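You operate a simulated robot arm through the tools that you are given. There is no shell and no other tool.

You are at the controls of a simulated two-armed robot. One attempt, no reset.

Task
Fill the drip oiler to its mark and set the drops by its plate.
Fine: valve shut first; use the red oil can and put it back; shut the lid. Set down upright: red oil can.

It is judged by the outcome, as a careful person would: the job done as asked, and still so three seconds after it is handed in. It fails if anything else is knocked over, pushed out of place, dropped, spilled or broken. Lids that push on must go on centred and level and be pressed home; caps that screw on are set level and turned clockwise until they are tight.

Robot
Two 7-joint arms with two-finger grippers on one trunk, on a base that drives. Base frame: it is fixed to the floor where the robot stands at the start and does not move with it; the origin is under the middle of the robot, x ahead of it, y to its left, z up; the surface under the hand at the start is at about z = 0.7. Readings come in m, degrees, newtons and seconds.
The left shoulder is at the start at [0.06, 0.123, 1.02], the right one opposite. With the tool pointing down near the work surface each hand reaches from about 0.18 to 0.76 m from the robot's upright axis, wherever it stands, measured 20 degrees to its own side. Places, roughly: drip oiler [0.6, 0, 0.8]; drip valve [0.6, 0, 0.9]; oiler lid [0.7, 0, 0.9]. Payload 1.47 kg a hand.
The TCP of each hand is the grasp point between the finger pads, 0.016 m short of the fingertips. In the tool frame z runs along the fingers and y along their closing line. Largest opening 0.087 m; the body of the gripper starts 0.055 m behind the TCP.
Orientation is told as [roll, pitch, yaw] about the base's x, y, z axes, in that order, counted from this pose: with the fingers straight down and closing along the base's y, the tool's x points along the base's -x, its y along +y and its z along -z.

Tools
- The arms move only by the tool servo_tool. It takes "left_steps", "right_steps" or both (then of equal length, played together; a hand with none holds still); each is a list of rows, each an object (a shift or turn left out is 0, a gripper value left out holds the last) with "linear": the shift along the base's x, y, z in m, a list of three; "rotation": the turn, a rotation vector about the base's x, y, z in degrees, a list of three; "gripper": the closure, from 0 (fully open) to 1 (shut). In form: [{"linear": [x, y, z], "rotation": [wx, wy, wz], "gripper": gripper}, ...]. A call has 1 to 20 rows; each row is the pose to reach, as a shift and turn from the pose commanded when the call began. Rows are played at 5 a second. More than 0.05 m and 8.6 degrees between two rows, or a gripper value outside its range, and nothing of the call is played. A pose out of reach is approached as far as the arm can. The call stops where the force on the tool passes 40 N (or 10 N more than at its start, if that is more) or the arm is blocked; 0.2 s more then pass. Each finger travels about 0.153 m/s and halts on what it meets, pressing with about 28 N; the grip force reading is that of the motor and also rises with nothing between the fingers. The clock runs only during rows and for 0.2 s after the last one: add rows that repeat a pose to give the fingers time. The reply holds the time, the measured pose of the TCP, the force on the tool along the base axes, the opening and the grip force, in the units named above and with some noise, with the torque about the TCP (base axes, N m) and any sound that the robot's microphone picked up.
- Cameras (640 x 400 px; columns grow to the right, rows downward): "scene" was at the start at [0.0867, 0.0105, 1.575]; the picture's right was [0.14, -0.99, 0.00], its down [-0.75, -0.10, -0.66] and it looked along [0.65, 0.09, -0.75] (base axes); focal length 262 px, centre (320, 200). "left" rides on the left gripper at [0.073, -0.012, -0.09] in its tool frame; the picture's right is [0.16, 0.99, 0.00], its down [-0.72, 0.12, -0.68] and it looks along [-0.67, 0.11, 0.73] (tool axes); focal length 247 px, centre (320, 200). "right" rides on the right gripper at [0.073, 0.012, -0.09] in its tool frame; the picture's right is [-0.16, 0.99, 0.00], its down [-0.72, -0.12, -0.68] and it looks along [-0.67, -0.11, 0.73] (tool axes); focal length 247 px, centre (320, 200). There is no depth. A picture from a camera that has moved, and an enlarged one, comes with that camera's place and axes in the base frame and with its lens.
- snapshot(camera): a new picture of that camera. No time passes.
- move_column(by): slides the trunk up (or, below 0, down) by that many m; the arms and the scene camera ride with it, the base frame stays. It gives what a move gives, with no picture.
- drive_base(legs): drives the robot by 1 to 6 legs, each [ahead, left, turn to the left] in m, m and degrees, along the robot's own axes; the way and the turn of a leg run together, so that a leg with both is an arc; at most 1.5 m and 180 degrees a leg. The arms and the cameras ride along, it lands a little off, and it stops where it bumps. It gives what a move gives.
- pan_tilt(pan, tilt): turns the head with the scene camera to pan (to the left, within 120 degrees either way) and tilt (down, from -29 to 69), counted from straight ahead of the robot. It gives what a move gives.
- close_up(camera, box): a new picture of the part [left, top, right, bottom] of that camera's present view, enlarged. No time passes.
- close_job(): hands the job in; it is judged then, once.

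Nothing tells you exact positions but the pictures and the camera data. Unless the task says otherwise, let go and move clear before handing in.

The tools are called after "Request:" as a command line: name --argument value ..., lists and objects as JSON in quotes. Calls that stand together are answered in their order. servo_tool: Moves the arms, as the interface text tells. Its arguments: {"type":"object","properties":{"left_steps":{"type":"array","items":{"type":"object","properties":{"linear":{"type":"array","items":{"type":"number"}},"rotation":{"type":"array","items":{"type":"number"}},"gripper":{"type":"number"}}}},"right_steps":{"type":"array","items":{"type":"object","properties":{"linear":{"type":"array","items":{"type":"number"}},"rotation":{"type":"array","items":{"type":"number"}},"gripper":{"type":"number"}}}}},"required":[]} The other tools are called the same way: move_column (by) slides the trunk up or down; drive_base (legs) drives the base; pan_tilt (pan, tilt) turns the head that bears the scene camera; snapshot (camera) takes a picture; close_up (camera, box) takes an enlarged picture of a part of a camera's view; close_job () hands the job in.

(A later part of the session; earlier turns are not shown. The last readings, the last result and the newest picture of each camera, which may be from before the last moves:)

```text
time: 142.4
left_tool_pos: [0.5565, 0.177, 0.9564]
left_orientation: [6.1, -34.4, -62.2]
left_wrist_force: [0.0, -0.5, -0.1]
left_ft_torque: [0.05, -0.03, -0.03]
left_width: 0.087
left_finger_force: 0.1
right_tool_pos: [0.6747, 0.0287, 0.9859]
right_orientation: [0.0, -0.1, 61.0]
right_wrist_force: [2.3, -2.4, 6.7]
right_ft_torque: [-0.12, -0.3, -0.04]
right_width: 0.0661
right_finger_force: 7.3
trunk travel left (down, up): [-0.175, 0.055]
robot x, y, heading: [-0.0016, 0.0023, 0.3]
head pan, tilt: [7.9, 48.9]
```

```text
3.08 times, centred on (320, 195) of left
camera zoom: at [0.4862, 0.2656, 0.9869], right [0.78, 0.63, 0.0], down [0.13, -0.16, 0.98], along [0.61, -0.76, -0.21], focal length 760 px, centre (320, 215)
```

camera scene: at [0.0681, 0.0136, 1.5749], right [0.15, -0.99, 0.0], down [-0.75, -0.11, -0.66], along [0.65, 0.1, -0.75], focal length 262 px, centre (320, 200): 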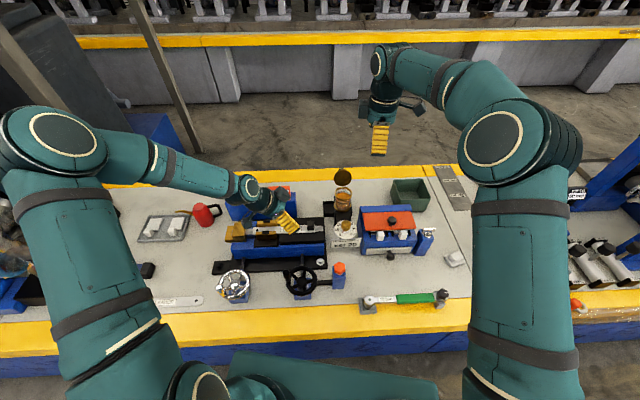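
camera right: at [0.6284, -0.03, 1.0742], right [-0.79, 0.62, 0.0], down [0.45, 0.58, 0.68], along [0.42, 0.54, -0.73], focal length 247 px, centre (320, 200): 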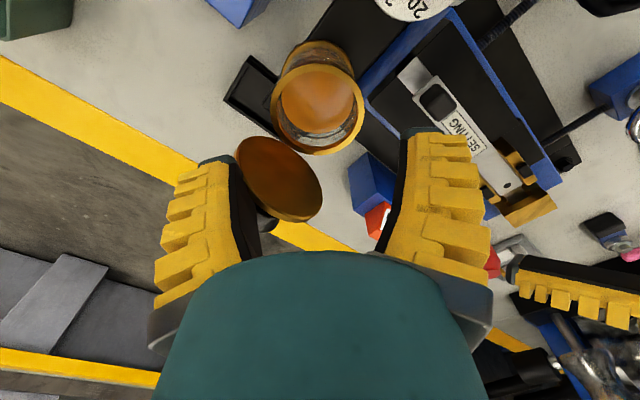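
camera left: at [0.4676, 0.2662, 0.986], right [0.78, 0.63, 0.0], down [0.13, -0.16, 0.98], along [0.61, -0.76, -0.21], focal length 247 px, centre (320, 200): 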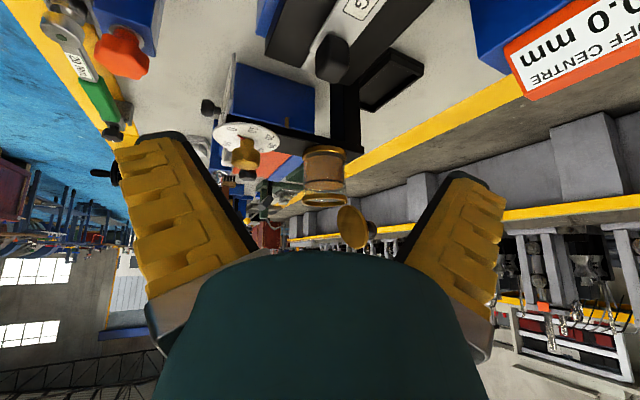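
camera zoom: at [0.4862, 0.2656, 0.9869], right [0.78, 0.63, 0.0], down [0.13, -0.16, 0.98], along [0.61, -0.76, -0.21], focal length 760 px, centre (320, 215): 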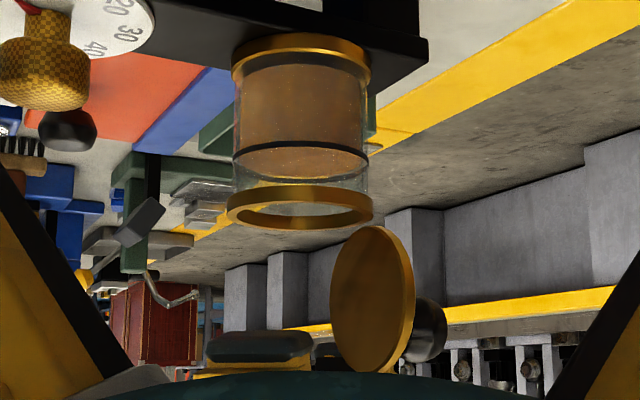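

The lid is coming forward, now about vertical. I'll continue pulling.

Request:
servo_tool --right_steps '[{"linear": [-0.008, -0.002, 0]}, {"linear": [-0.016, -0.0035, 0]}, {"linear": [-0.024, -0.005, 0]}, {"linear": [-0.032, -0.007, 0]}, {"linear": [-0.04, -0.009, 0]}, {"linear": [-0.04, -0.009, 0]}]'

Request:
snapshot --camera "right"

Request:
close_up --camera "left" --box '[245, 130, 395, 260]'

```text
time: 143.8
left_tool_pos: [0.5571, 0.1774, 0.9564]
left_orientation: [6.2, -34.5, -62.0]
left_wrist_force: [-0.5, -0.1, -0.5]
left_ft_torque: [0.0, 0.0, 0.04]
left_width: 0.0869
left_finger_force: 0.1
right_tool_pos: [0.6339, 0.0207, 0.9845]
right_orientation: [0.1, -0.1, 61.0]
right_wrist_force: [0.3, 0.7, 0.5]
right_ft_torque: [-0.02, 0.0, -0.02]
right_width: 0.0615
right_finger_force: 3.7
trunk travel left (down, up): [-0.175, 0.055]
robot x, y, heading: [0.0003, 0.0031, 0.3]
head pan, tilt: [7.9, 48.9]
```

```text
taken
camera right: at [0.5878, -0.0374, 1.0733], right [-0.79, 0.62, 0.0], down [0.45, 0.58, 0.68], along [0.42, 0.54, -0.73], focal length 247 px, centre (320, 200)
```

right: 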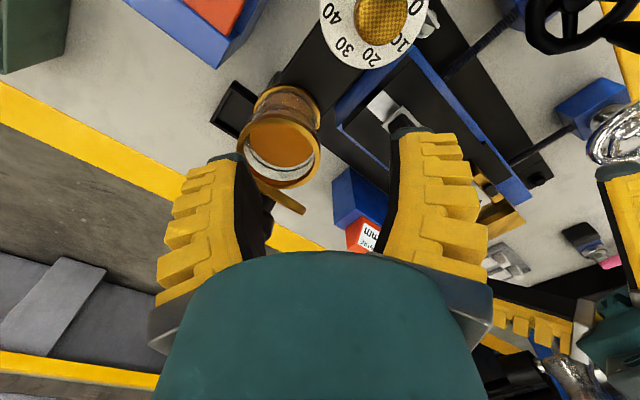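

```text
3.08 times, centred on (320, 195) of left
camera zoom: at [0.4864, 0.2659, 0.9867], right [0.78, 0.63, 0.0], down [0.13, -0.16, 0.98], along [0.61, -0.76, -0.21], focal length 760 px, centre (320, 215)
```

zoom: 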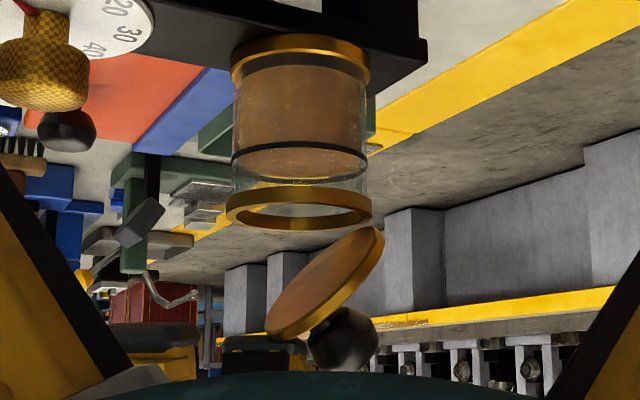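

The lid is at about 45°. I'll continue pulling slightly lower so that the far finger keeps pushing the knob forward.

Request:
servo_tool --right_steps '[{"linear": [-0.008, -0.002, -0.002]}, {"linear": [-0.016, -0.0035, -0.005]}, {"linear": [-0.024, -0.005, -0.009]}, {"linear": [-0.032, -0.007, -0.013]}, {"linear": [-0.032, -0.007, -0.013]}]'

Request:
snapshot --camera "right"

Request:
close_up --camera "left" --box '[245, 130, 395, 260]'

```text
time: 145.0
left_tool_pos: [0.5569, 0.1777, 0.9566]
left_orientation: [6.2, -34.5, -62.1]
left_wrist_force: [-0.2, 0.5, 0.3]
left_ft_torque: [0.01, 0.05, -0.03]
left_width: 0.0872
left_finger_force: 0.2
right_tool_pos: [0.6008, 0.0128, 0.971]
right_orientation: [0.1, 0.0, 61.1]
right_wrist_force: [-0.1, -0.8, -0.2]
right_ft_torque: [0.0, 0.0, 0.0]
right_width: 0.0613
right_finger_force: 3.0
trunk travel left (down, up): [-0.175, 0.055]
robot x, y, heading: [0.0021, 0.0046, 0.4]
head pan, tilt: [7.9, 48.9]
```

```text
taken
camera right: at [0.5557, -0.0453, 1.0597], right [-0.79, 0.62, 0.0], down [0.45, 0.58, 0.68], along [0.42, 0.54, -0.73], focal length 247 px, centre (320, 200)
```

right: 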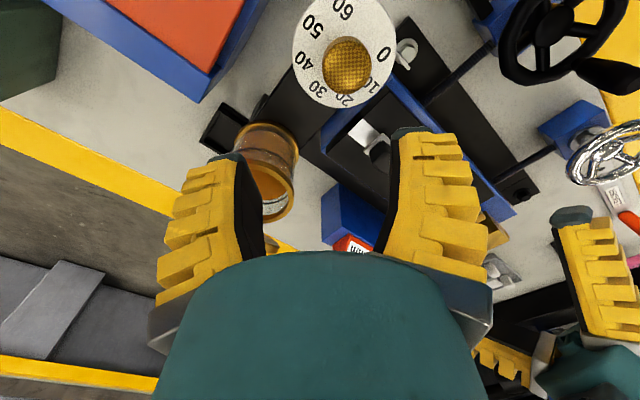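

```text
3.08 times, centred on (320, 195) of left
camera zoom: at [0.4865, 0.2659, 0.9866], right [0.78, 0.63, 0.0], down [0.13, -0.16, 0.98], along [0.61, -0.76, -0.21], focal length 760 px, centre (320, 215)
```

zoom: 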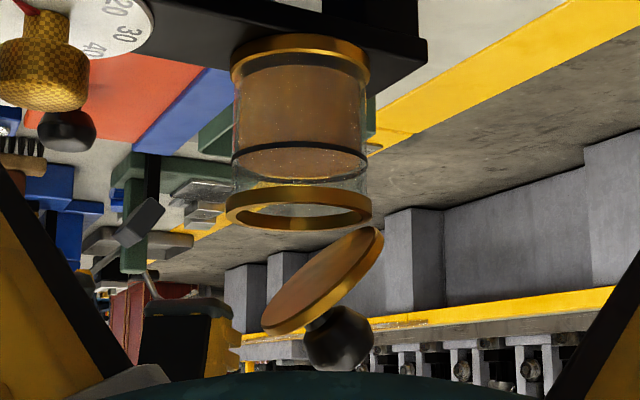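

The finger slid past the lid edge with the lid at about 42°. I'll close the fingers and press the lid's front edge down from above.

Request:
servo_tool --right_steps '[{"linear": [0, 0, 0.03]}, {"linear": [0, 0, 0.06], "gripper": 1.0}, {"linear": [0.02, 0.004, 0.06]}, {"linear": [0.04, 0.008, 0.06]}, {"linear": [0.058, 0.01, 0.06]}, {"linear": [0.058, 0.01, 0.04]}, {"linear": [0.058, 0.01, 0.03]}, {"linear": [0.058, 0.01, 0.03]}]'

Request:
close_up --camera "left" --box '[245, 130, 395, 260]'

Request:
snapshot --camera "right"

```text
time: 146.8
left_tool_pos: [0.5568, 0.1763, 0.9568]
left_orientation: [6.1, -34.5, -62.2]
left_wrist_force: [0.3, 1.0, 0.5]
left_ft_torque: [0.02, 0.06, -0.01]
left_width: 0.087
left_finger_force: 0.0
right_tool_pos: [0.6586, 0.0226, 1.0028]
right_orientation: [0.1, 0.0, 61.0]
right_wrist_force: [-0.2, -0.4, 0.9]
right_ft_torque: [0.03, 0.0, 0.0]
right_width: 0.0
right_finger_force: 28.6
trunk travel left (down, up): [-0.175, 0.055]
robot x, y, heading: [-0.0015, -0.0012, 0.6]
head pan, tilt: [7.9, 48.9]
```

```text
3.08 times, centred on (320, 195) of left
camera zoom: at [0.4863, 0.2659, 0.9867], right [0.78, 0.63, 0.0], down [0.13, -0.16, 0.98], along [0.61, -0.76, -0.21], focal length 760 px, centre (320, 215)
```

zoom: 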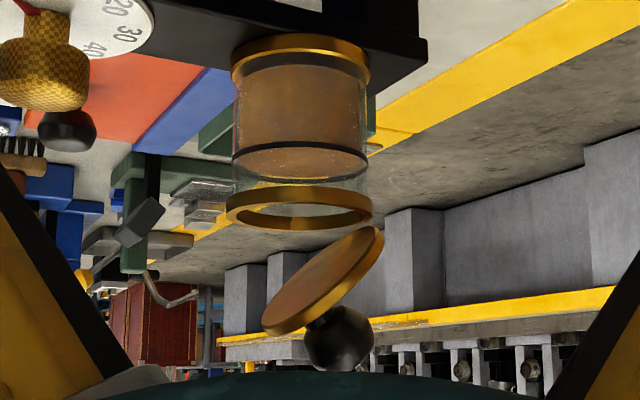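

```text
taken
camera right: at [0.6137, -0.0354, 1.0908], right [-0.79, 0.62, 0.0], down [0.45, 0.58, 0.68], along [0.42, 0.54, -0.73], focal length 247 px, centre (320, 200)
```

right: 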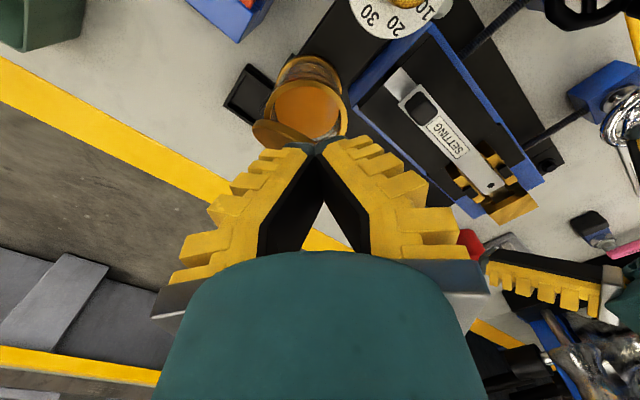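

The finger tip is right at the lid's front edge. I'll shift 9 mm further over the lid and press down gradually, moving back as the lid closes.

Request:
servo_tool --right_steps '[{"linear": [0.009, -0.001, 0.0]}, {"linear": [0.009, -0.001, -0.006]}, {"linear": [0.008, -0.001, -0.012]}, {"linear": [0.005, -0.0015, -0.018]}, {"linear": [0.002, -0.002, -0.024]}, {"linear": [-0.002, -0.003, -0.03]}, {"linear": [-0.005, -0.0035, -0.035]}, {"linear": [-0.005, -0.0035, -0.035]}]'

Request:
close_up --camera "left" --box '[245, 130, 395, 260]'

Request:
snapshot --camera "right"

```text
time: 147.6
left_tool_pos: [0.5561, 0.1769, 0.9571]
left_orientation: [6.2, -34.5, -62.0]
left_wrist_force: [-0.1, 0.2, -0.2]
left_ft_torque: [-0.01, 0.03, 0.04]
left_width: 0.087
left_finger_force: 0.1
right_tool_pos: [0.6719, 0.0238, 0.9984]
right_orientation: [-0.6, -1.0, 61.0]
right_wrist_force: [-1.2, 0.5, 19.3]
right_ft_torque: [0.02, -0.48, 0.04]
right_width: 0.0001
right_finger_force: 27.0
trunk travel left (down, up): [-0.175, 0.055]
robot x, y, heading: [-0.0003, 0.0027, 0.2]
head pan, tilt: [7.9, 48.9]
stopped in row 4 (right hand): the force on the tool passed its limit at 45 N (the readings are from after the stop); the commanded pose is now the measured one
```

```text
3.08 times, centred on (320, 195) of left
camera zoom: at [0.4862, 0.2658, 0.9867], right [0.78, 0.63, 0.0], down [0.13, -0.16, 0.98], along [0.61, -0.76, -0.21], focal length 760 px, centre (320, 215)
```

zoom: 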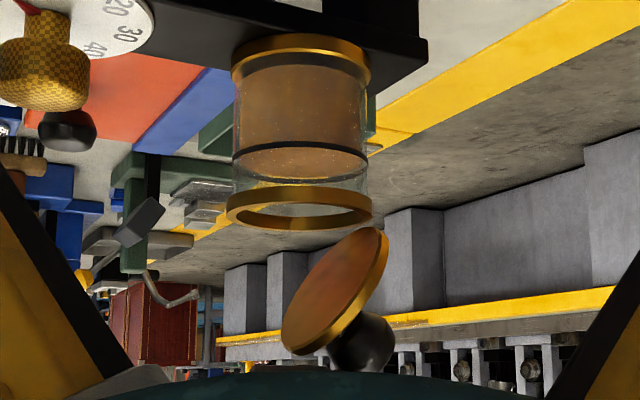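

```text
taken
camera right: at [0.6242, -0.0346, 1.0865], right [-0.79, 0.62, -0.01], down [0.44, 0.57, 0.69], along [0.43, 0.54, -0.72], focal length 247 px, centre (320, 200)
```

right: 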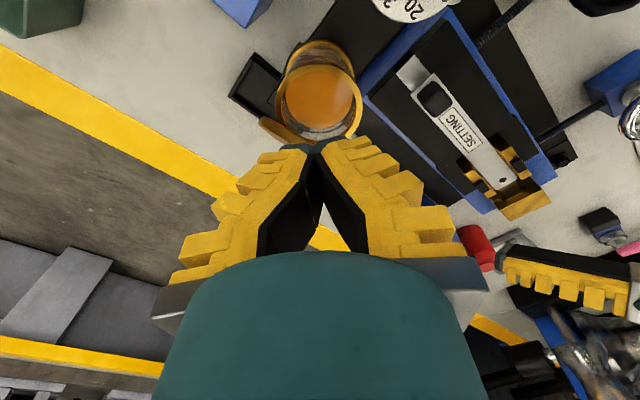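

The tip pushed the lid from the wrong side (now about 55°). I'll instead go behind the knob with closed fingers and push it forward and down.

Request:
servo_tool --right_steps '[{"linear": [-0.005, 0, 0.02]}, {"linear": [0, 0, 0.045]}, {"linear": [0.03, 0.006, 0.045]}, {"linear": [0.06, 0.012, 0.045]}, {"linear": [0.066, 0.013, 0.045]}, {"linear": [0.066, 0.013, 0.045]}]'

Request:
snapshot --camera "right"

```text
time: 149.0
left_tool_pos: [0.5573, 0.1771, 0.9567]
left_orientation: [6.2, -34.5, -61.9]
left_wrist_force: [-0.3, 0.3, -0.8]
left_ft_torque: [0.03, -0.04, 0.02]
left_width: 0.0868
left_finger_force: 0.0
right_tool_pos: [0.7328, 0.0356, 1.0414]
right_orientation: [-0.3, -0.6, 61.1]
right_wrist_force: [0.0, 0.0, -0.8]
right_ft_torque: [0.0, -0.02, 0.0]
right_width: 0.0
right_finger_force: 28.3
right hand out of reach, approached as far as the arm can: row 5, 6
trunk travel left (down, up): [-0.175, 0.055]
robot x, y, heading: [0.0013, 0.0034, 0.3]
head pan, tilt: [7.9, 48.9]
```

```text
taken
camera right: at [0.6859, -0.0231, 1.1286], right [-0.79, 0.62, 0.0], down [0.45, 0.57, 0.69], along [0.43, 0.54, -0.73], focal length 247 px, centre (320, 200)
```

right: 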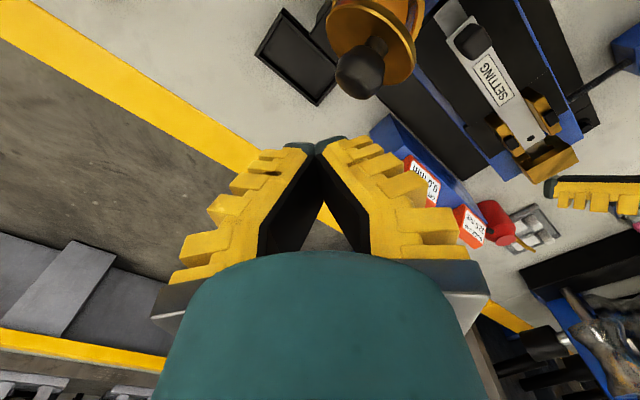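

The knob is at about (0.70, 0.03, 0.968) and the fingers are just behind it. I'll descend behind it.

Request:
servo_tool --right_steps '[{"linear": [0, 0, -0.02]}, {"linear": [0, 0, -0.04]}, {"linear": [0, 0, -0.055]}, {"linear": [0, 0, -0.068]}, {"linear": [0, 0, -0.068]}]'

Request:
close_up --camera "left" --box '[245, 130, 395, 260]'

Request:
snapshot --camera "right"

```text
time: 150.3
left_tool_pos: [0.5582, 0.1769, 0.955]
left_orientation: [6.0, -34.6, -62.0]
left_wrist_force: [0.4, 0.3, -0.2]
left_ft_torque: [-0.01, 0.01, -0.01]
left_width: 0.0871
left_finger_force: 0.0
right_tool_pos: [0.7366, 0.0348, 0.9761]
right_orientation: [-0.7, -1.0, 60.8]
right_wrist_force: [1.3, 0.4, -0.6]
right_ft_torque: [0.02, 0.03, -0.04]
right_width: 0.0
right_finger_force: 28.1
trunk travel left (down, up): [-0.175, 0.055]
robot x, y, heading: [-0.0021, 0.0014, 0.4]
head pan, tilt: [7.9, 48.9]
stopped in row 5 (right hand): the force on the tool passed its limit at 41 N (the readings are from after the stop); the commanded pose is now the measured one
```

```text
3.08 times, centred on (320, 195) of left
camera zoom: at [0.4875, 0.266, 0.9856], right [0.78, 0.63, 0.0], down [0.13, -0.16, 0.98], along [0.61, -0.76, -0.21], focal length 760 px, centre (320, 215)
```

zoom: 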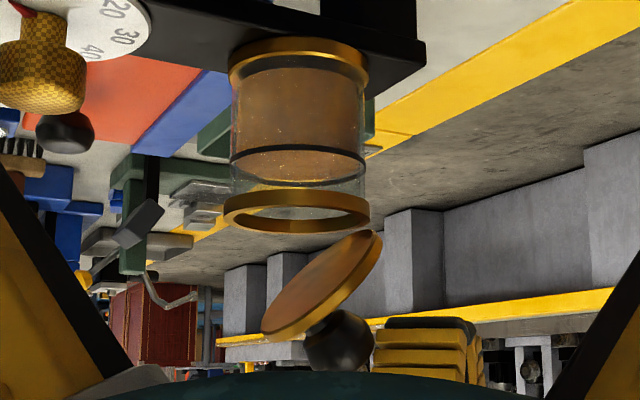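

```text
taken
camera right: at [0.6882, -0.024, 1.0638], right [-0.79, 0.62, -0.01], down [0.44, 0.57, 0.69], along [0.43, 0.54, -0.72], focal length 247 px, centre (320, 200)
```

right: 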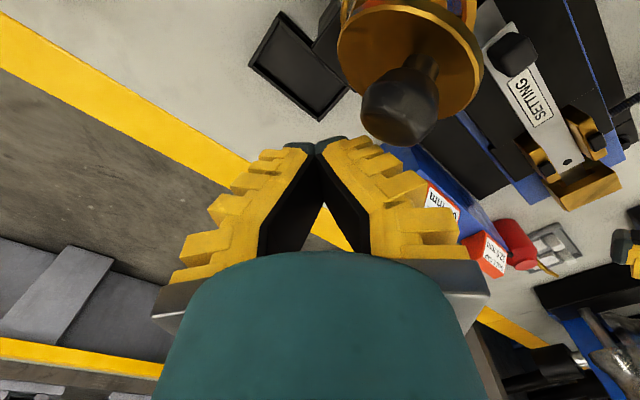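

The descent brushed the knob and already pushed the lid to about 42°. The fingers are now behind the knob, so I'll push forward (towards the robot) and slightly down.

Request:
servo_tool --right_steps '[{"linear": [-0.006, -0.001, 0]}, {"linear": [-0.012, -0.0025, -0.001]}, {"linear": [-0.018, -0.004, -0.003]}, {"linear": [-0.024, -0.005, -0.006]}, {"linear": [-0.03, -0.006, -0.009]}, {"linear": [-0.03, -0.006, -0.009]}]'

Request:
close_up --camera "left" --box '[245, 130, 395, 260]'

```text
time: 151.7
left_tool_pos: [0.5569, 0.1771, 0.9564]
left_orientation: [6.2, -34.6, -62.0]
left_wrist_force: [-0.4, -0.1, 0.3]
left_ft_torque: [-0.02, 0.03, -0.03]
left_width: 0.0868
left_finger_force: 0.1
right_tool_pos: [0.7041, 0.0287, 0.9696]
right_orientation: [-0.8, -1.1, 60.9]
right_wrist_force: [0.5, -0.5, 0.5]
right_ft_torque: [-0.01, -0.02, 0.01]
right_width: 0.0
right_finger_force: 27.3
trunk travel left (down, up): [-0.175, 0.055]
robot x, y, heading: [0.0005, 0.0021, 0.5]
head pan, tilt: [7.9, 48.9]
```

```text
3.08 times, centred on (320, 195) of left
camera zoom: at [0.4864, 0.266, 0.9866], right [0.78, 0.63, 0.0], down [0.13, -0.16, 0.98], along [0.61, -0.76, -0.21], focal length 760 px, centre (320, 215)
```

zoom: 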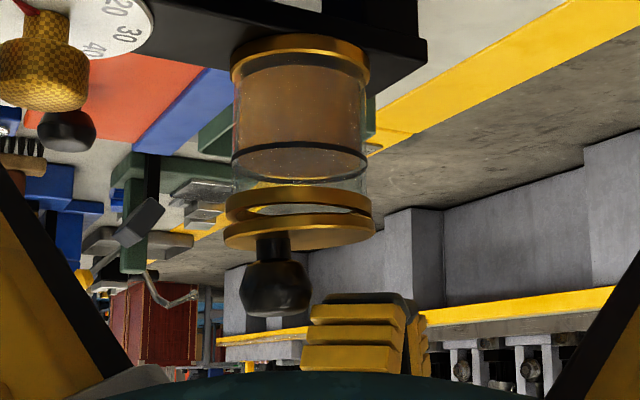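

The lid is almost closed. I'll go above the knob and press it straight down.

Request:
servo_tool --right_steps '[{"linear": [0.003, 0, 0.02]}, {"linear": [0.003, 0, 0.04]}, {"linear": [-0.02, -0.003, 0.04]}, {"linear": [-0.042, -0.007, 0.04]}, {"linear": [-0.042, -0.007, 0.04]}]'

Request:
snapshot --camera "right"

Request:
close_up --camera "left" --box '[245, 130, 395, 260]'

Request:
close_up --camera "scene" --box '[300, 130, 400, 230]'

```text
time: 152.9
left_tool_pos: [0.5572, 0.1775, 0.9569]
left_orientation: [6.1, -34.5, -62.0]
left_wrist_force: [0.1, 1.0, -0.2]
left_ft_torque: [0.03, 0.02, -0.01]
left_width: 0.087
left_finger_force: 0.1
right_tool_pos: [0.6616, 0.0204, 1.0099]
right_orientation: [-0.7, -1.1, 60.9]
right_wrist_force: [-0.2, 0.4, 0.5]
right_ft_torque: [0.0, 0.01, -0.01]
right_width: 0.0
right_finger_force: 28.7
trunk travel left (down, up): [-0.175, 0.055]
robot x, y, heading: [0.0068, 0.0058, 0.3]
head pan, tilt: [7.9, 48.9]
```

```text
taken
camera right: at [0.6149, -0.0376, 1.0972], right [-0.79, 0.62, -0.01], down [0.44, 0.57, 0.7], along [0.44, 0.54, -0.72], focal length 247 px, centre (320, 200)
```

right: 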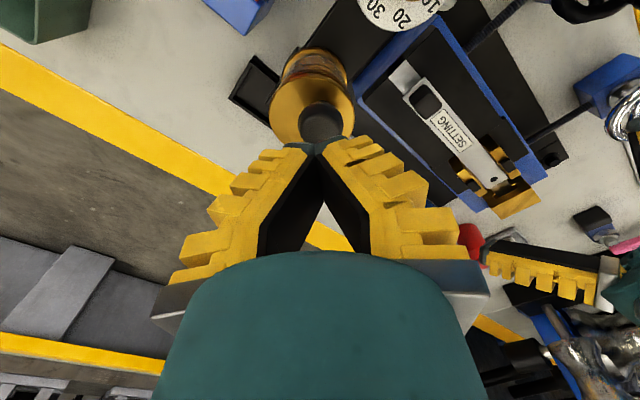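

```text
3.08 times, centred on (320, 195) of left
camera zoom: at [0.4865, 0.2661, 0.9866], right [0.78, 0.63, 0.0], down [0.13, -0.16, 0.98], along [0.61, -0.76, -0.21], focal length 760 px, centre (320, 215)
```

zoom: 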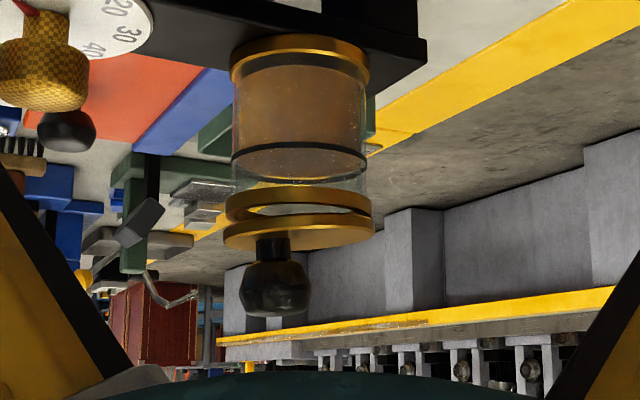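

```text
4.00 times, centred on (350, 180) of scene
camera zoom: at [0.0867, 0.0131, 1.575], right [0.15, -0.99, 0.0], down [-0.75, -0.11, -0.66], along [0.65, 0.1, -0.75], focal length 1048 px, centre (200, 280)
```

zoom: 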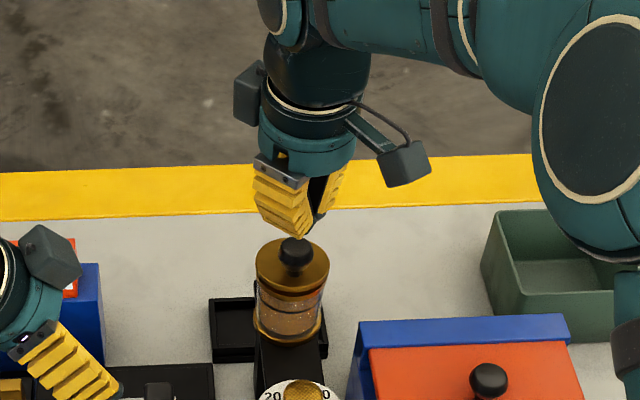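

The lid is a few degrees from shut. I'll press down on the knob top.

Request:
servo_tool --right_steps '[{"linear": [-0.003, -0.002, -0.01]}, {"linear": [-0.003, -0.002, -0.02]}, {"linear": [-0.003, -0.002, -0.026]}, {"linear": [-0.003, -0.002, -0.032]}, {"linear": [-0.003, -0.002, -0.036]}, {"linear": [-0.003, -0.002, -0.04]}, {"linear": [-0.003, -0.002, -0.043]}, {"linear": [-0.003, -0.002, -0.046]}, {"linear": [-0.003, -0.002, -0.048]}]'

Request:
close_up --camera "left" --box '[245, 130, 395, 260]'

```text
time: 154.7
left_tool_pos: [0.5548, 0.1762, 0.9585]
left_orientation: [6.3, -34.6, -62.0]
left_wrist_force: [0.7, 0.3, -0.2]
left_ft_torque: [0.01, 0.0, 0.01]
left_width: 0.0869
left_finger_force: 0.0
right_tool_pos: [0.6611, 0.0196, 0.9725]
right_orientation: [-1.3, -1.7, 60.9]
right_wrist_force: [-7.2, -2.2, 20.1]
right_ft_torque: [-0.15, 0.17, -0.08]
right_width: 0.0059
right_finger_force: 29.2
trunk travel left (down, up): [-0.175, 0.055]
robot x, y, heading: [0.0022, 0.0035, 0.4]
head pan, tilt: [7.9, 48.9]
stopped in row 8 (right hand): the force on the tool passed its limit at 43 N (the readings are from after the stop); the commanded pose is now the measured one
```

```text
3.08 times, centred on (320, 195) of left
camera zoom: at [0.485, 0.2654, 0.9874], right [0.78, 0.63, 0.0], down [0.13, -0.16, 0.98], along [0.61, -0.76, -0.21], focal length 760 px, centre (320, 215)
```

zoom: 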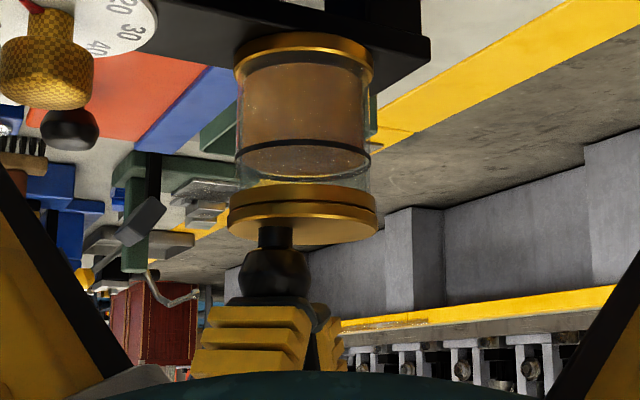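

Request:
close_up --camera "left" --box '[290, 170, 350, 220]'

Request:
servo_tool --right_steps '[{"linear": [0, 0, 0.015]}, {"linear": [0, 0, 0.04]}, {"linear": [0, 0, 0.06]}, {"linear": [0, 0, 0.06]}]'

Request:
close_up --camera "left" --box '[290, 170, 350, 220]'

Request:
snapshot --camera "right"

```text
8.00 times, centred on (320, 195) of left
camera zoom: at [0.485, 0.2654, 0.9874], right [0.78, 0.63, 0.0], down [0.13, -0.16, 0.98], along [0.61, -0.76, -0.21], focal length 1976 px, centre (320, 240)
```

zoom: 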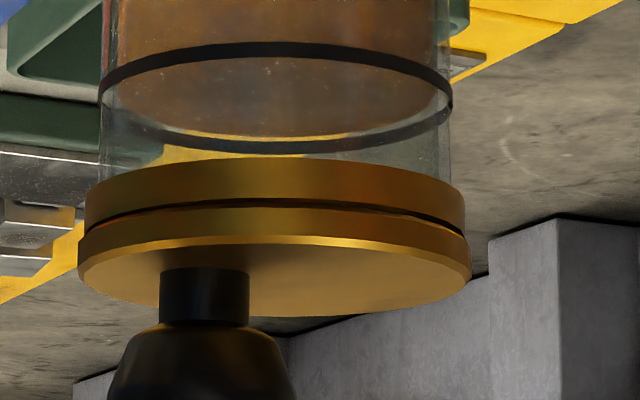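

```text
time: 155.7
left_tool_pos: [0.5574, 0.1766, 0.9561]
left_orientation: [6.3, -34.5, -62.0]
left_wrist_force: [0.3, -0.4, -0.9]
left_ft_torque: [0.03, 0.0, 0.0]
left_width: 0.0868
left_finger_force: 0.1
right_tool_pos: [0.6628, 0.0192, 1.0305]
right_orientation: [-1.1, -1.5, 60.9]
right_wrist_force: [-0.7, 0.6, -0.7]
right_ft_torque: [0.02, 0.01, 0.0]
right_width: 0.0002
right_finger_force: 28.1
trunk travel left (down, up): [-0.175, 0.055]
robot x, y, heading: [0.0022, 0.0027, 0.4]
head pan, tilt: [7.9, 48.9]
```

```text
8.00 times, centred on (320, 195) of left
camera zoom: at [0.4864, 0.2658, 0.9866], right [0.78, 0.63, 0.0], down [0.13, -0.16, 0.98], along [0.61, -0.76, -0.21], focal length 1976 px, centre (320, 240)
```

zoom: 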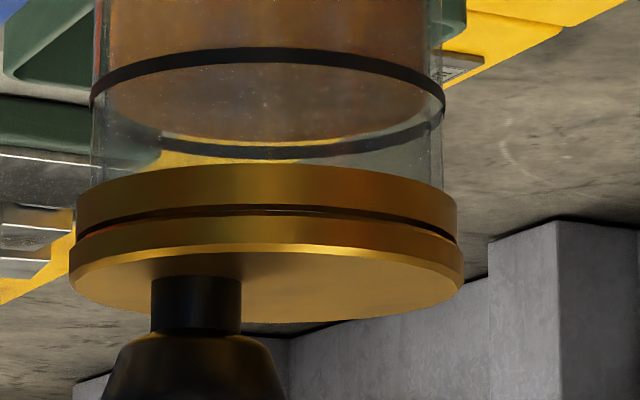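

```text
taken
camera right: at [0.6138, -0.0399, 1.1176], right [-0.79, 0.62, -0.01], down [0.43, 0.57, 0.7], along [0.44, 0.54, -0.71], focal length 247 px, centre (320, 200)
```

right: 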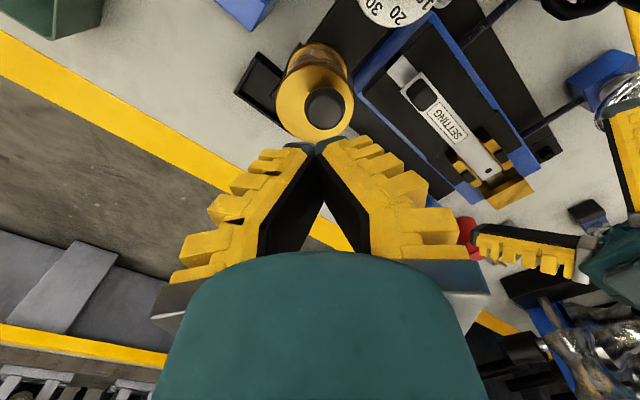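

Request:
close_up --camera "left" --box '[296, 185, 326, 210]'

Request:
close_up --camera "left" --box '[322, 185, 352, 210]'

Request:
close_up --camera "scene" --box '[330, 175, 380, 225]'

```text
16.00 times, centred on (311, 198) of left
camera zoom: at [0.4864, 0.2658, 0.9866], right [0.78, 0.63, 0.0], down [0.13, -0.16, 0.98], along [0.61, -0.76, -0.21], focal length 3952 px, centre (464, 240)
```

zoom: 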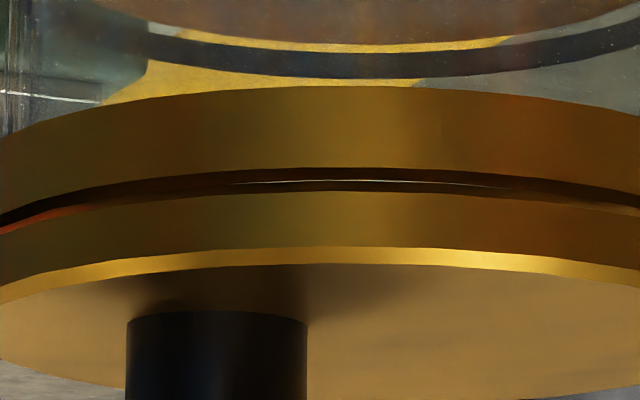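

```text
16.00 times, centred on (337, 198) of left
camera zoom: at [0.4864, 0.2658, 0.9866], right [0.78, 0.63, 0.0], down [0.13, -0.16, 0.98], along [0.61, -0.76, -0.21], focal length 3952 px, centre (48, 240)
```

zoom: 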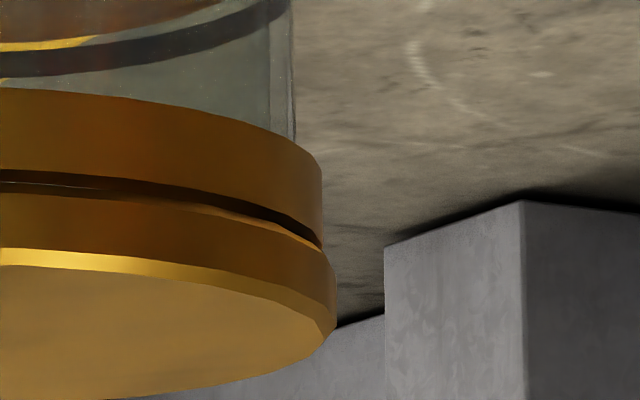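

```text
8.00 times, centred on (355, 200) of scene
camera zoom: at [0.0865, 0.0129, 1.575], right [0.14, -0.99, 0.0], down [-0.75, -0.11, -0.66], along [0.65, 0.1, -0.75], focal length 2095 px, centre (40, 200)
```

zoom: 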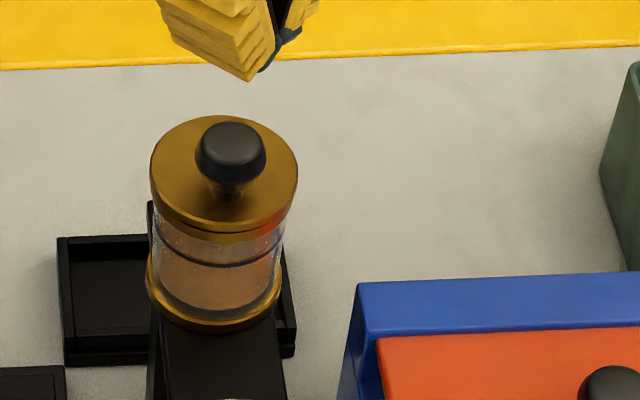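

The lid's seam is even and thin, matching its initial closed look. Next the valve: I'll bring the right hand over the dial knob at yaw 45°.

Request:
servo_tool --right_steps '[{"linear": [-0.03, -0.006, 0.01], "rotation": [-0.2, 0.4, -4]}, {"linear": [-0.06, -0.012, 0.0], "rotation": [-0.4, 0.8, -8], "gripper": 0.3}, {"linear": [-0.085, -0.017, -0.01], "rotation": [-0.6, 1.3, -12]}, {"linear": [-0.0955, -0.0175, -0.03], "rotation": [-0.78, 1.69, -16]}, {"linear": [-0.0955, -0.0175, -0.07], "rotation": [-0.78, 1.69, -16]}, {"linear": [-0.0955, -0.0175, -0.07], "rotation": [-0.78, 1.69, -16]}]'

Request:
snapshot --camera "right"

Request:
close_up --camera "right" --box '[260, 60, 380, 170]'

```text
time: 157.1
left_tool_pos: [0.5573, 0.1773, 0.9566]
left_orientation: [6.2, -34.5, -62.1]
left_wrist_force: [-0.2, 0.8, -0.3]
left_ft_torque: [0.01, 0.01, 0.01]
left_width: 0.087
left_finger_force: 0.0
right_tool_pos: [0.5659, 0.0028, 0.9603]
right_orientation: [-0.3, 0.1, 44.7]
right_wrist_force: [-0.7, -0.8, -0.1]
right_ft_torque: [0.0, -0.04, 0.0]
right_width: 0.0653
right_finger_force: 3.0
trunk travel left (down, up): [-0.175, 0.055]
robot x, y, heading: [0.0018, 0.0023, 0.5]
head pan, tilt: [7.9, 48.9]
```

```text
taken
camera right: at [0.5055, -0.0396, 1.0498], right [-0.58, 0.81, 0.0], down [0.59, 0.43, 0.68], along [0.55, 0.39, -0.73], focal length 247 px, centre (320, 200)
```

right: 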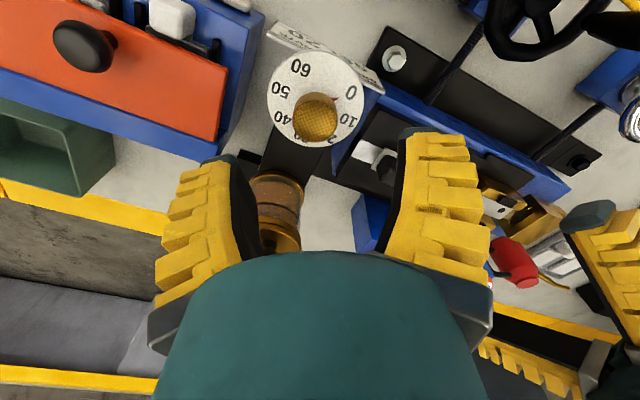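

```text
3.64 times, centred on (320, 115) of right
camera zoom: at [0.5055, -0.0396, 1.0498], right [-0.58, 0.81, 0.0], down [0.59, 0.43, 0.68], along [0.55, 0.39, -0.73], focal length 898 px, centre (320, 509)
```

zoom: 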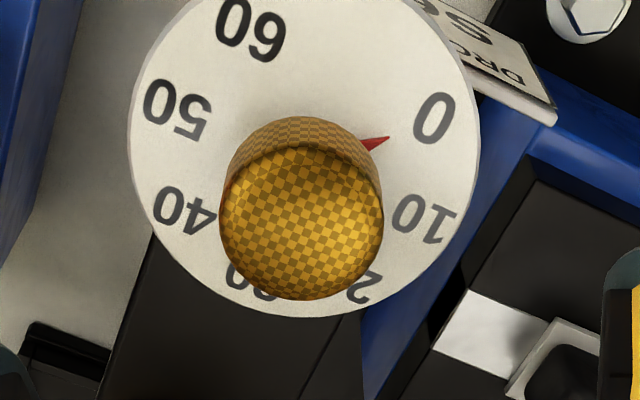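

The pointer is at 0 and the knob is nearly centred. I'll correct by 3 mm, descend and grip.

Request:
servo_tool --right_steps '[{"linear": [0.002, -0.0025, -0.02]}, {"linear": [0.002, -0.0025, -0.045]}, {"linear": [0.002, -0.0025, -0.06]}, {"linear": [0.002, -0.0025, -0.07]}, {"linear": [0.002, -0.0025, -0.07], "gripper": 0.5}, {"linear": [0.002, -0.0025, -0.07], "gripper": 0.85}, {"linear": [0.002, -0.0025, -0.07], "gripper": 0.85}]'

Request:
close_up --camera "right" --box '[240, 80, 400, 220]'

```text
time: 158.7
left_tool_pos: [0.559, 0.1772, 0.9551]
left_orientation: [6.2, -34.6, -62.0]
left_wrist_force: [0.2, 0.3, -0.3]
left_ft_torque: [0.01, 0.01, -0.02]
left_width: 0.087
left_finger_force: 0.1
right_tool_pos: [0.5699, 0.0015, 0.8903]
right_orientation: [-0.4, -0.1, 44.8]
right_wrist_force: [12.6, 2.8, 2.2]
right_ft_torque: [0.2, -0.27, -0.07]
right_width: 0.024
right_finger_force: 30.0
trunk travel left (down, up): [-0.175, 0.055]
robot x, y, heading: [-0.0035, -0.0007, 0.3]
head pan, tilt: [7.9, 48.9]
```

```text
2.86 times, centred on (320, 150) of right
camera zoom: at [0.5092, -0.0413, 0.979], right [-0.58, 0.81, 0.0], down [0.59, 0.43, 0.68], along [0.56, 0.4, -0.73], focal length 706 px, centre (320, 343)
```

zoom: 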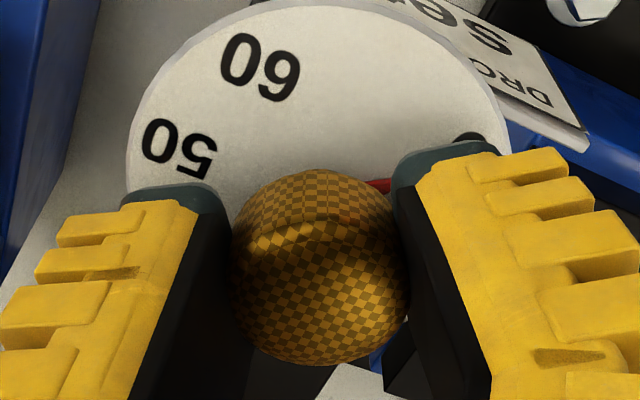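

Gripped; the knob axis is at about (0.570, 0.0015). I'll relax towards it and turn clockwise 60° to start.

Request:
servo_tool --right_steps '[{"linear": [0.002, 0.001, 0]}, {"linear": [0.002, 0.001, 0], "rotation": [0, 0, -7.5]}, {"linear": [0.002, 0.001, 0], "rotation": [0, 0, -15]}, {"linear": [0.002, 0.001, 0], "rotation": [0, 0, -22.5]}, {"linear": [0.002, 0.001, 0], "rotation": [0, 0, -30]}, {"linear": [0.002, 0.001, 0], "rotation": [0, 0, -37.5]}, {"linear": [0.002, 0.001, 0], "rotation": [0, 0, -45]}, {"linear": [0.002, 0.001, 0], "rotation": [0, 0, -52.5]}, {"linear": [0.002, 0.001, 0], "rotation": [0, 0, -60]}, {"linear": [0.002, 0.001, 0], "rotation": [0, 0, -60]}]'

Request:
close_up --camera "right" --box '[240, 80, 400, 220]'

Request:
close_up --camera "scene" --box '[310, 190, 390, 260]'

```text
time: 160.9
left_tool_pos: [0.556, 0.1778, 0.9568]
left_orientation: [6.3, -34.6, -62.0]
left_wrist_force: [-0.5, -0.3, -0.1]
left_ft_torque: [-0.06, -0.01, 0.0]
left_width: 0.0869
left_finger_force: 0.0
right_tool_pos: [0.5707, 0.003, 0.8902]
right_orientation: [-0.2, 0.2, -15.2]
right_wrist_force: [9.3, 8.7, 9.9]
right_ft_torque: [-0.02, -0.08, 0.01]
right_width: 0.0225
right_finger_force: 30.5
trunk travel left (down, up): [-0.175, 0.055]
robot x, y, heading: [0.0007, 0.0047, 0.1]
head pan, tilt: [7.9, 48.9]
```

```text
2.86 times, centred on (320, 150) of right
camera zoom: at [0.5034, 0.0328, 0.979], right [0.41, 0.91, 0.0], down [0.67, -0.3, 0.68], along [0.62, -0.28, -0.73], focal length 706 px, centre (320, 343)
```

zoom: 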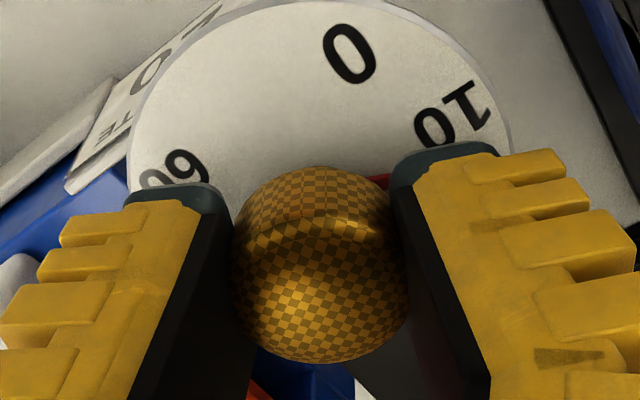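

```text
5.71 times, centred on (350, 225) of scene
camera zoom: at [0.0866, 0.014, 1.5751], right [0.15, -0.99, 0.0], down [-0.75, -0.11, -0.66], along [0.65, 0.09, -0.75], focal length 1497 px, centre (149, 57)
```

zoom: 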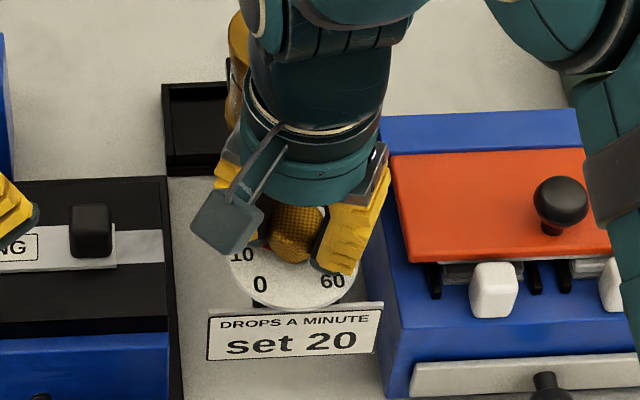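

The knob turns with the hand, without slip. I'll turn the remaining 30°, then release and read the dial.

Request:
servo_tool --right_steps '[{"rotation": [0, 0, -7.5]}, {"rotation": [0, 0, -15]}, {"rotation": [0, 0, -22.5]}, {"rotation": [0, 0, -30]}, {"rotation": [0, 0, -30]}, {"rotation": [0, 0, -30], "gripper": 0.6}, {"rotation": [0, 0, -30], "gripper": 0.3}, {"linear": [0, 0, 0.03], "rotation": [0, 0, -30]}, {"linear": [0, 0, 0.06], "rotation": [0, 0, -30]}, {"linear": [-0.02, 0, 0.09], "rotation": [0, 0, -24]}, {"linear": [-0.04, 0, 0.12], "rotation": [0, 0, -16]}, {"linear": [-0.04, 0, 0.12], "rotation": [0, 0, -8]}, {"linear": [-0.04, 0, 0.12], "rotation": [0, 0, 0]}, {"linear": [-0.04, 0, 0.12], "rotation": [0, 0, 8]}, {"linear": [-0.04, 0, 0.12], "rotation": [0, 0, 15]}]'

Request:
snapshot --camera "right"

Request:
close_up --camera "right" --box '[260, 40, 390, 160]'

Request:
close_up --camera "scene" --box '[310, 190, 390, 260]'

```text
time: 164.1
left_tool_pos: [0.5572, 0.1767, 0.9551]
left_orientation: [6.2, -34.5, -62.1]
left_wrist_force: [-0.3, -0.6, -0.3]
left_ft_torque: [0.0, 0.01, -0.01]
left_width: 0.087
left_finger_force: 0.1
right_tool_pos: [0.5298, 0.0004, 1.0103]
right_orientation: [-0.3, 0.1, 0.0]
right_wrist_force: [0.7, 0.1, -0.5]
right_ft_torque: [0.04, -0.02, 0.0]
right_width: 0.0656
right_finger_force: 2.8
trunk travel left (down, up): [-0.175, 0.055]
robot x, y, heading: [-0.0022, 0.002, 0.4]
head pan, tilt: [7.9, 48.9]
```

```text
taken
camera right: at [0.4569, 0.0127, 1.0991], right [0.16, 0.99, 0.0], down [0.73, -0.11, 0.68], along [0.67, -0.11, -0.73], focal length 247 px, centre (320, 200)
```

right: 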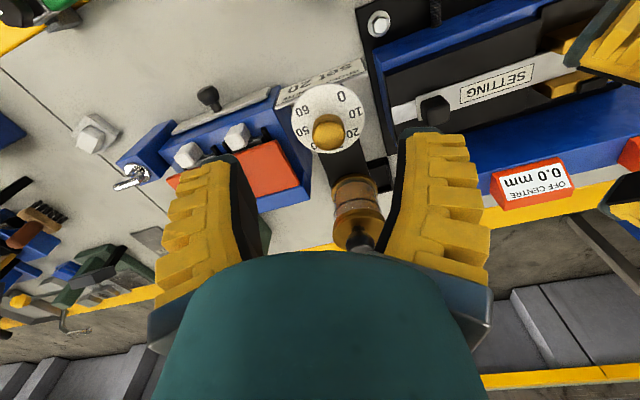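

```text
3.33 times, centred on (325, 100) of right
camera zoom: at [0.4569, 0.0127, 1.0991], right [0.16, 0.99, 0.0], down [0.73, -0.11, 0.68], along [0.67, -0.11, -0.73], focal length 823 px, centre (303, 533)
```

zoom: 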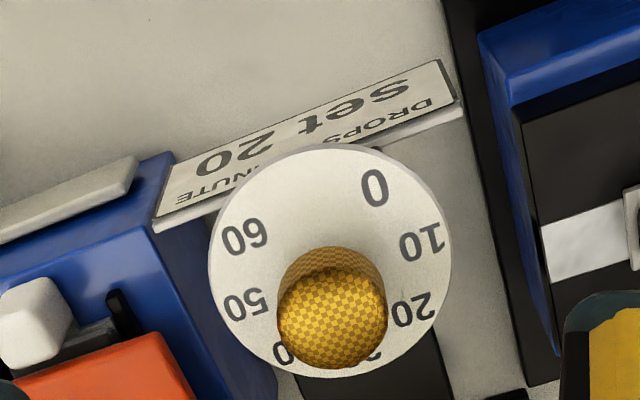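

```text
5.71 times, centred on (350, 225) of scene
camera zoom: at [0.0864, 0.0128, 1.575], right [0.14, -0.99, 0.0], down [-0.75, -0.11, -0.66], along [0.65, 0.1, -0.75], focal length 1497 px, centre (149, 57)
```

zoom: 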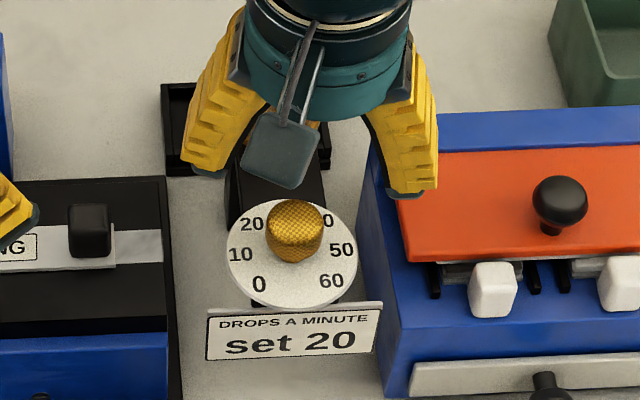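

The knob hides the pointer from both views, so I'll look with the left camera.

Request:
close_up --camera "left" --box '[180, 100, 300, 190]'

Request:
snapshot --camera "left"

```text
4.44 times, centred on (240, 145) of left
camera zoom: at [0.4863, 0.2657, 0.9867], right [0.78, 0.63, 0.0], down [0.13, -0.16, 0.98], along [0.61, -0.76, -0.21], focal length 1098 px, centre (676, 444)
```

zoom: 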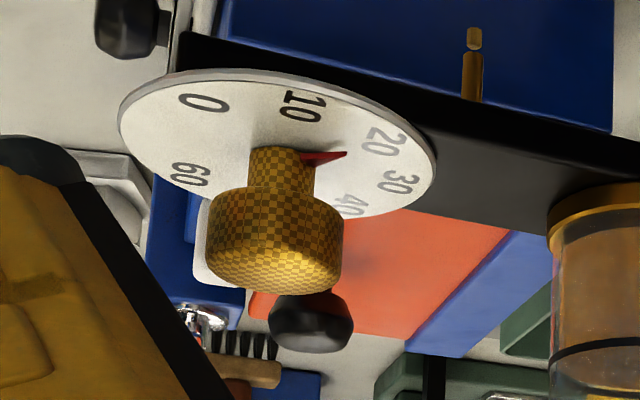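

```text
taken
camera left: at [0.4863, 0.2657, 0.9867], right [0.78, 0.63, 0.0], down [0.13, -0.16, 0.98], along [0.61, -0.76, -0.21], focal length 247 px, centre (320, 200)
```

left: 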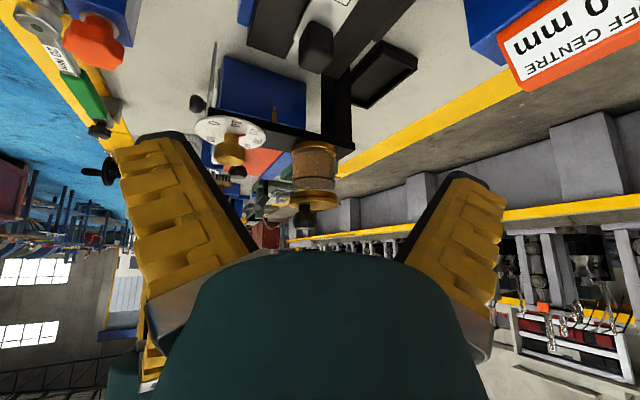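

The pointer reads close to 20 from the side. For an accurate reading I'll clear the right hand and view the dial from above and left with the left camera.

Request:
servo_tool --right_steps '[{"linear": [-0.02, -0.03, 0.02]}, {"linear": [-0.04, -0.06, 0.05]}, {"linear": [-0.06, -0.1, 0.07]}, {"linear": [-0.07, -0.14, 0.09]}, {"linear": [-0.08, -0.18, 0.1]}, {"linear": [-0.08, -0.21, 0.1], "gripper": 0.3}]' --left_steps '[{"linear": [0, 0.01, 0.03], "rotation": [4, 3.2, 0]}, {"linear": [0, 0.01, 0.06], "rotation": [9, 7.2, 0]}, {"linear": [0, 0.01, 0.08], "rotation": [14, 11.2, 0]}, {"linear": [0, 0.01, 0.09], "rotation": [19, 15.2, 0]}, {"linear": [0, 0.01, 0.1], "rotation": [24, 19.2, 0]}, {"linear": [0, 0.01, 0.1], "rotation": [27.3, 22, 0]}]'

Request:
servo_tool --left_steps '[{"linear": [0.01, -0.02, 0], "rotation": [0, 0, -6]}, {"linear": [0.02, -0.04, -0.01], "rotation": [0, 0, -12]}, {"linear": [0.03, -0.06, -0.02], "rotation": [0, 0, -18]}, {"linear": [0.04, -0.08, -0.03], "rotation": [0, 0, -24]}, {"linear": [0.05, -0.1, -0.03], "rotation": [0, 0, -27]}, {"linear": [0.05, -0.1, -0.03], "rotation": [0, 0, -27]}]'

Request:
snapshot --camera "left"

```text
time: 165.5
left_tool_pos: [0.5563, 0.1876, 1.0556]
left_orientation: [0.0, 0.2, -60.0]
left_wrist_force: [-0.4, -0.8, 0.0]
left_ft_torque: [0.03, 0.01, -0.03]
left_width: 0.0868
left_finger_force: 0.1
right_tool_pos: [0.4509, -0.211, 1.1088]
right_orientation: [-0.2, 0.2, -0.1]
right_wrist_force: [0.2, -0.3, -0.2]
right_ft_torque: [0.01, 0.02, 0.0]
right_width: 0.0655
right_finger_force: 3.2
trunk travel left (down, up): [-0.175, 0.055]
robot x, y, heading: [0.0029, 0.0019, 0.4]
head pan, tilt: [7.9, 48.9]
```

```text
time: 166.9
left_tool_pos: [0.6083, 0.0866, 1.0271]
left_orientation: [0.0, 0.0, -87.2]
left_wrist_force: [-0.2, -0.1, -0.2]
left_ft_torque: [0.0, 0.01, -0.01]
left_width: 0.0868
left_finger_force: 0.0
right_tool_pos: [0.4501, -0.2098, 1.1081]
right_orientation: [-0.1, 0.1, -0.1]
right_wrist_force: [0.0, 0.1, 0.0]
right_ft_torque: [-0.04, 0.02, -0.04]
right_width: 0.0654
right_finger_force: 2.8
trunk travel left (down, up): [-0.175, 0.055]
robot x, y, heading: [-0.0003, 0.004, 0.5]
head pan, tilt: [7.9, 48.9]
```

```text
taken
camera left: at [0.5923, 0.1603, 1.1163], right [0.98, 0.21, 0.0], down [0.15, -0.72, 0.68], along [0.14, -0.67, -0.73], focal length 247 px, centre (320, 200)
```

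left: 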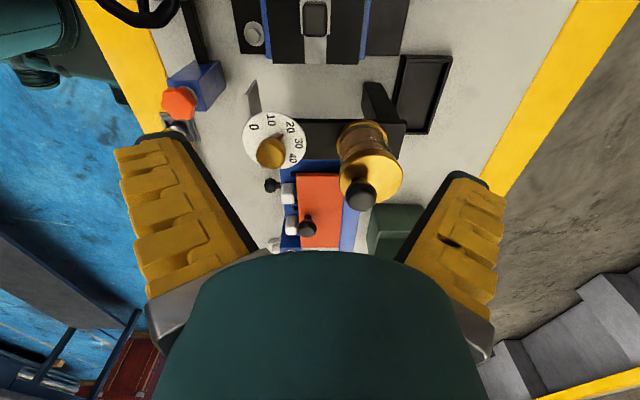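

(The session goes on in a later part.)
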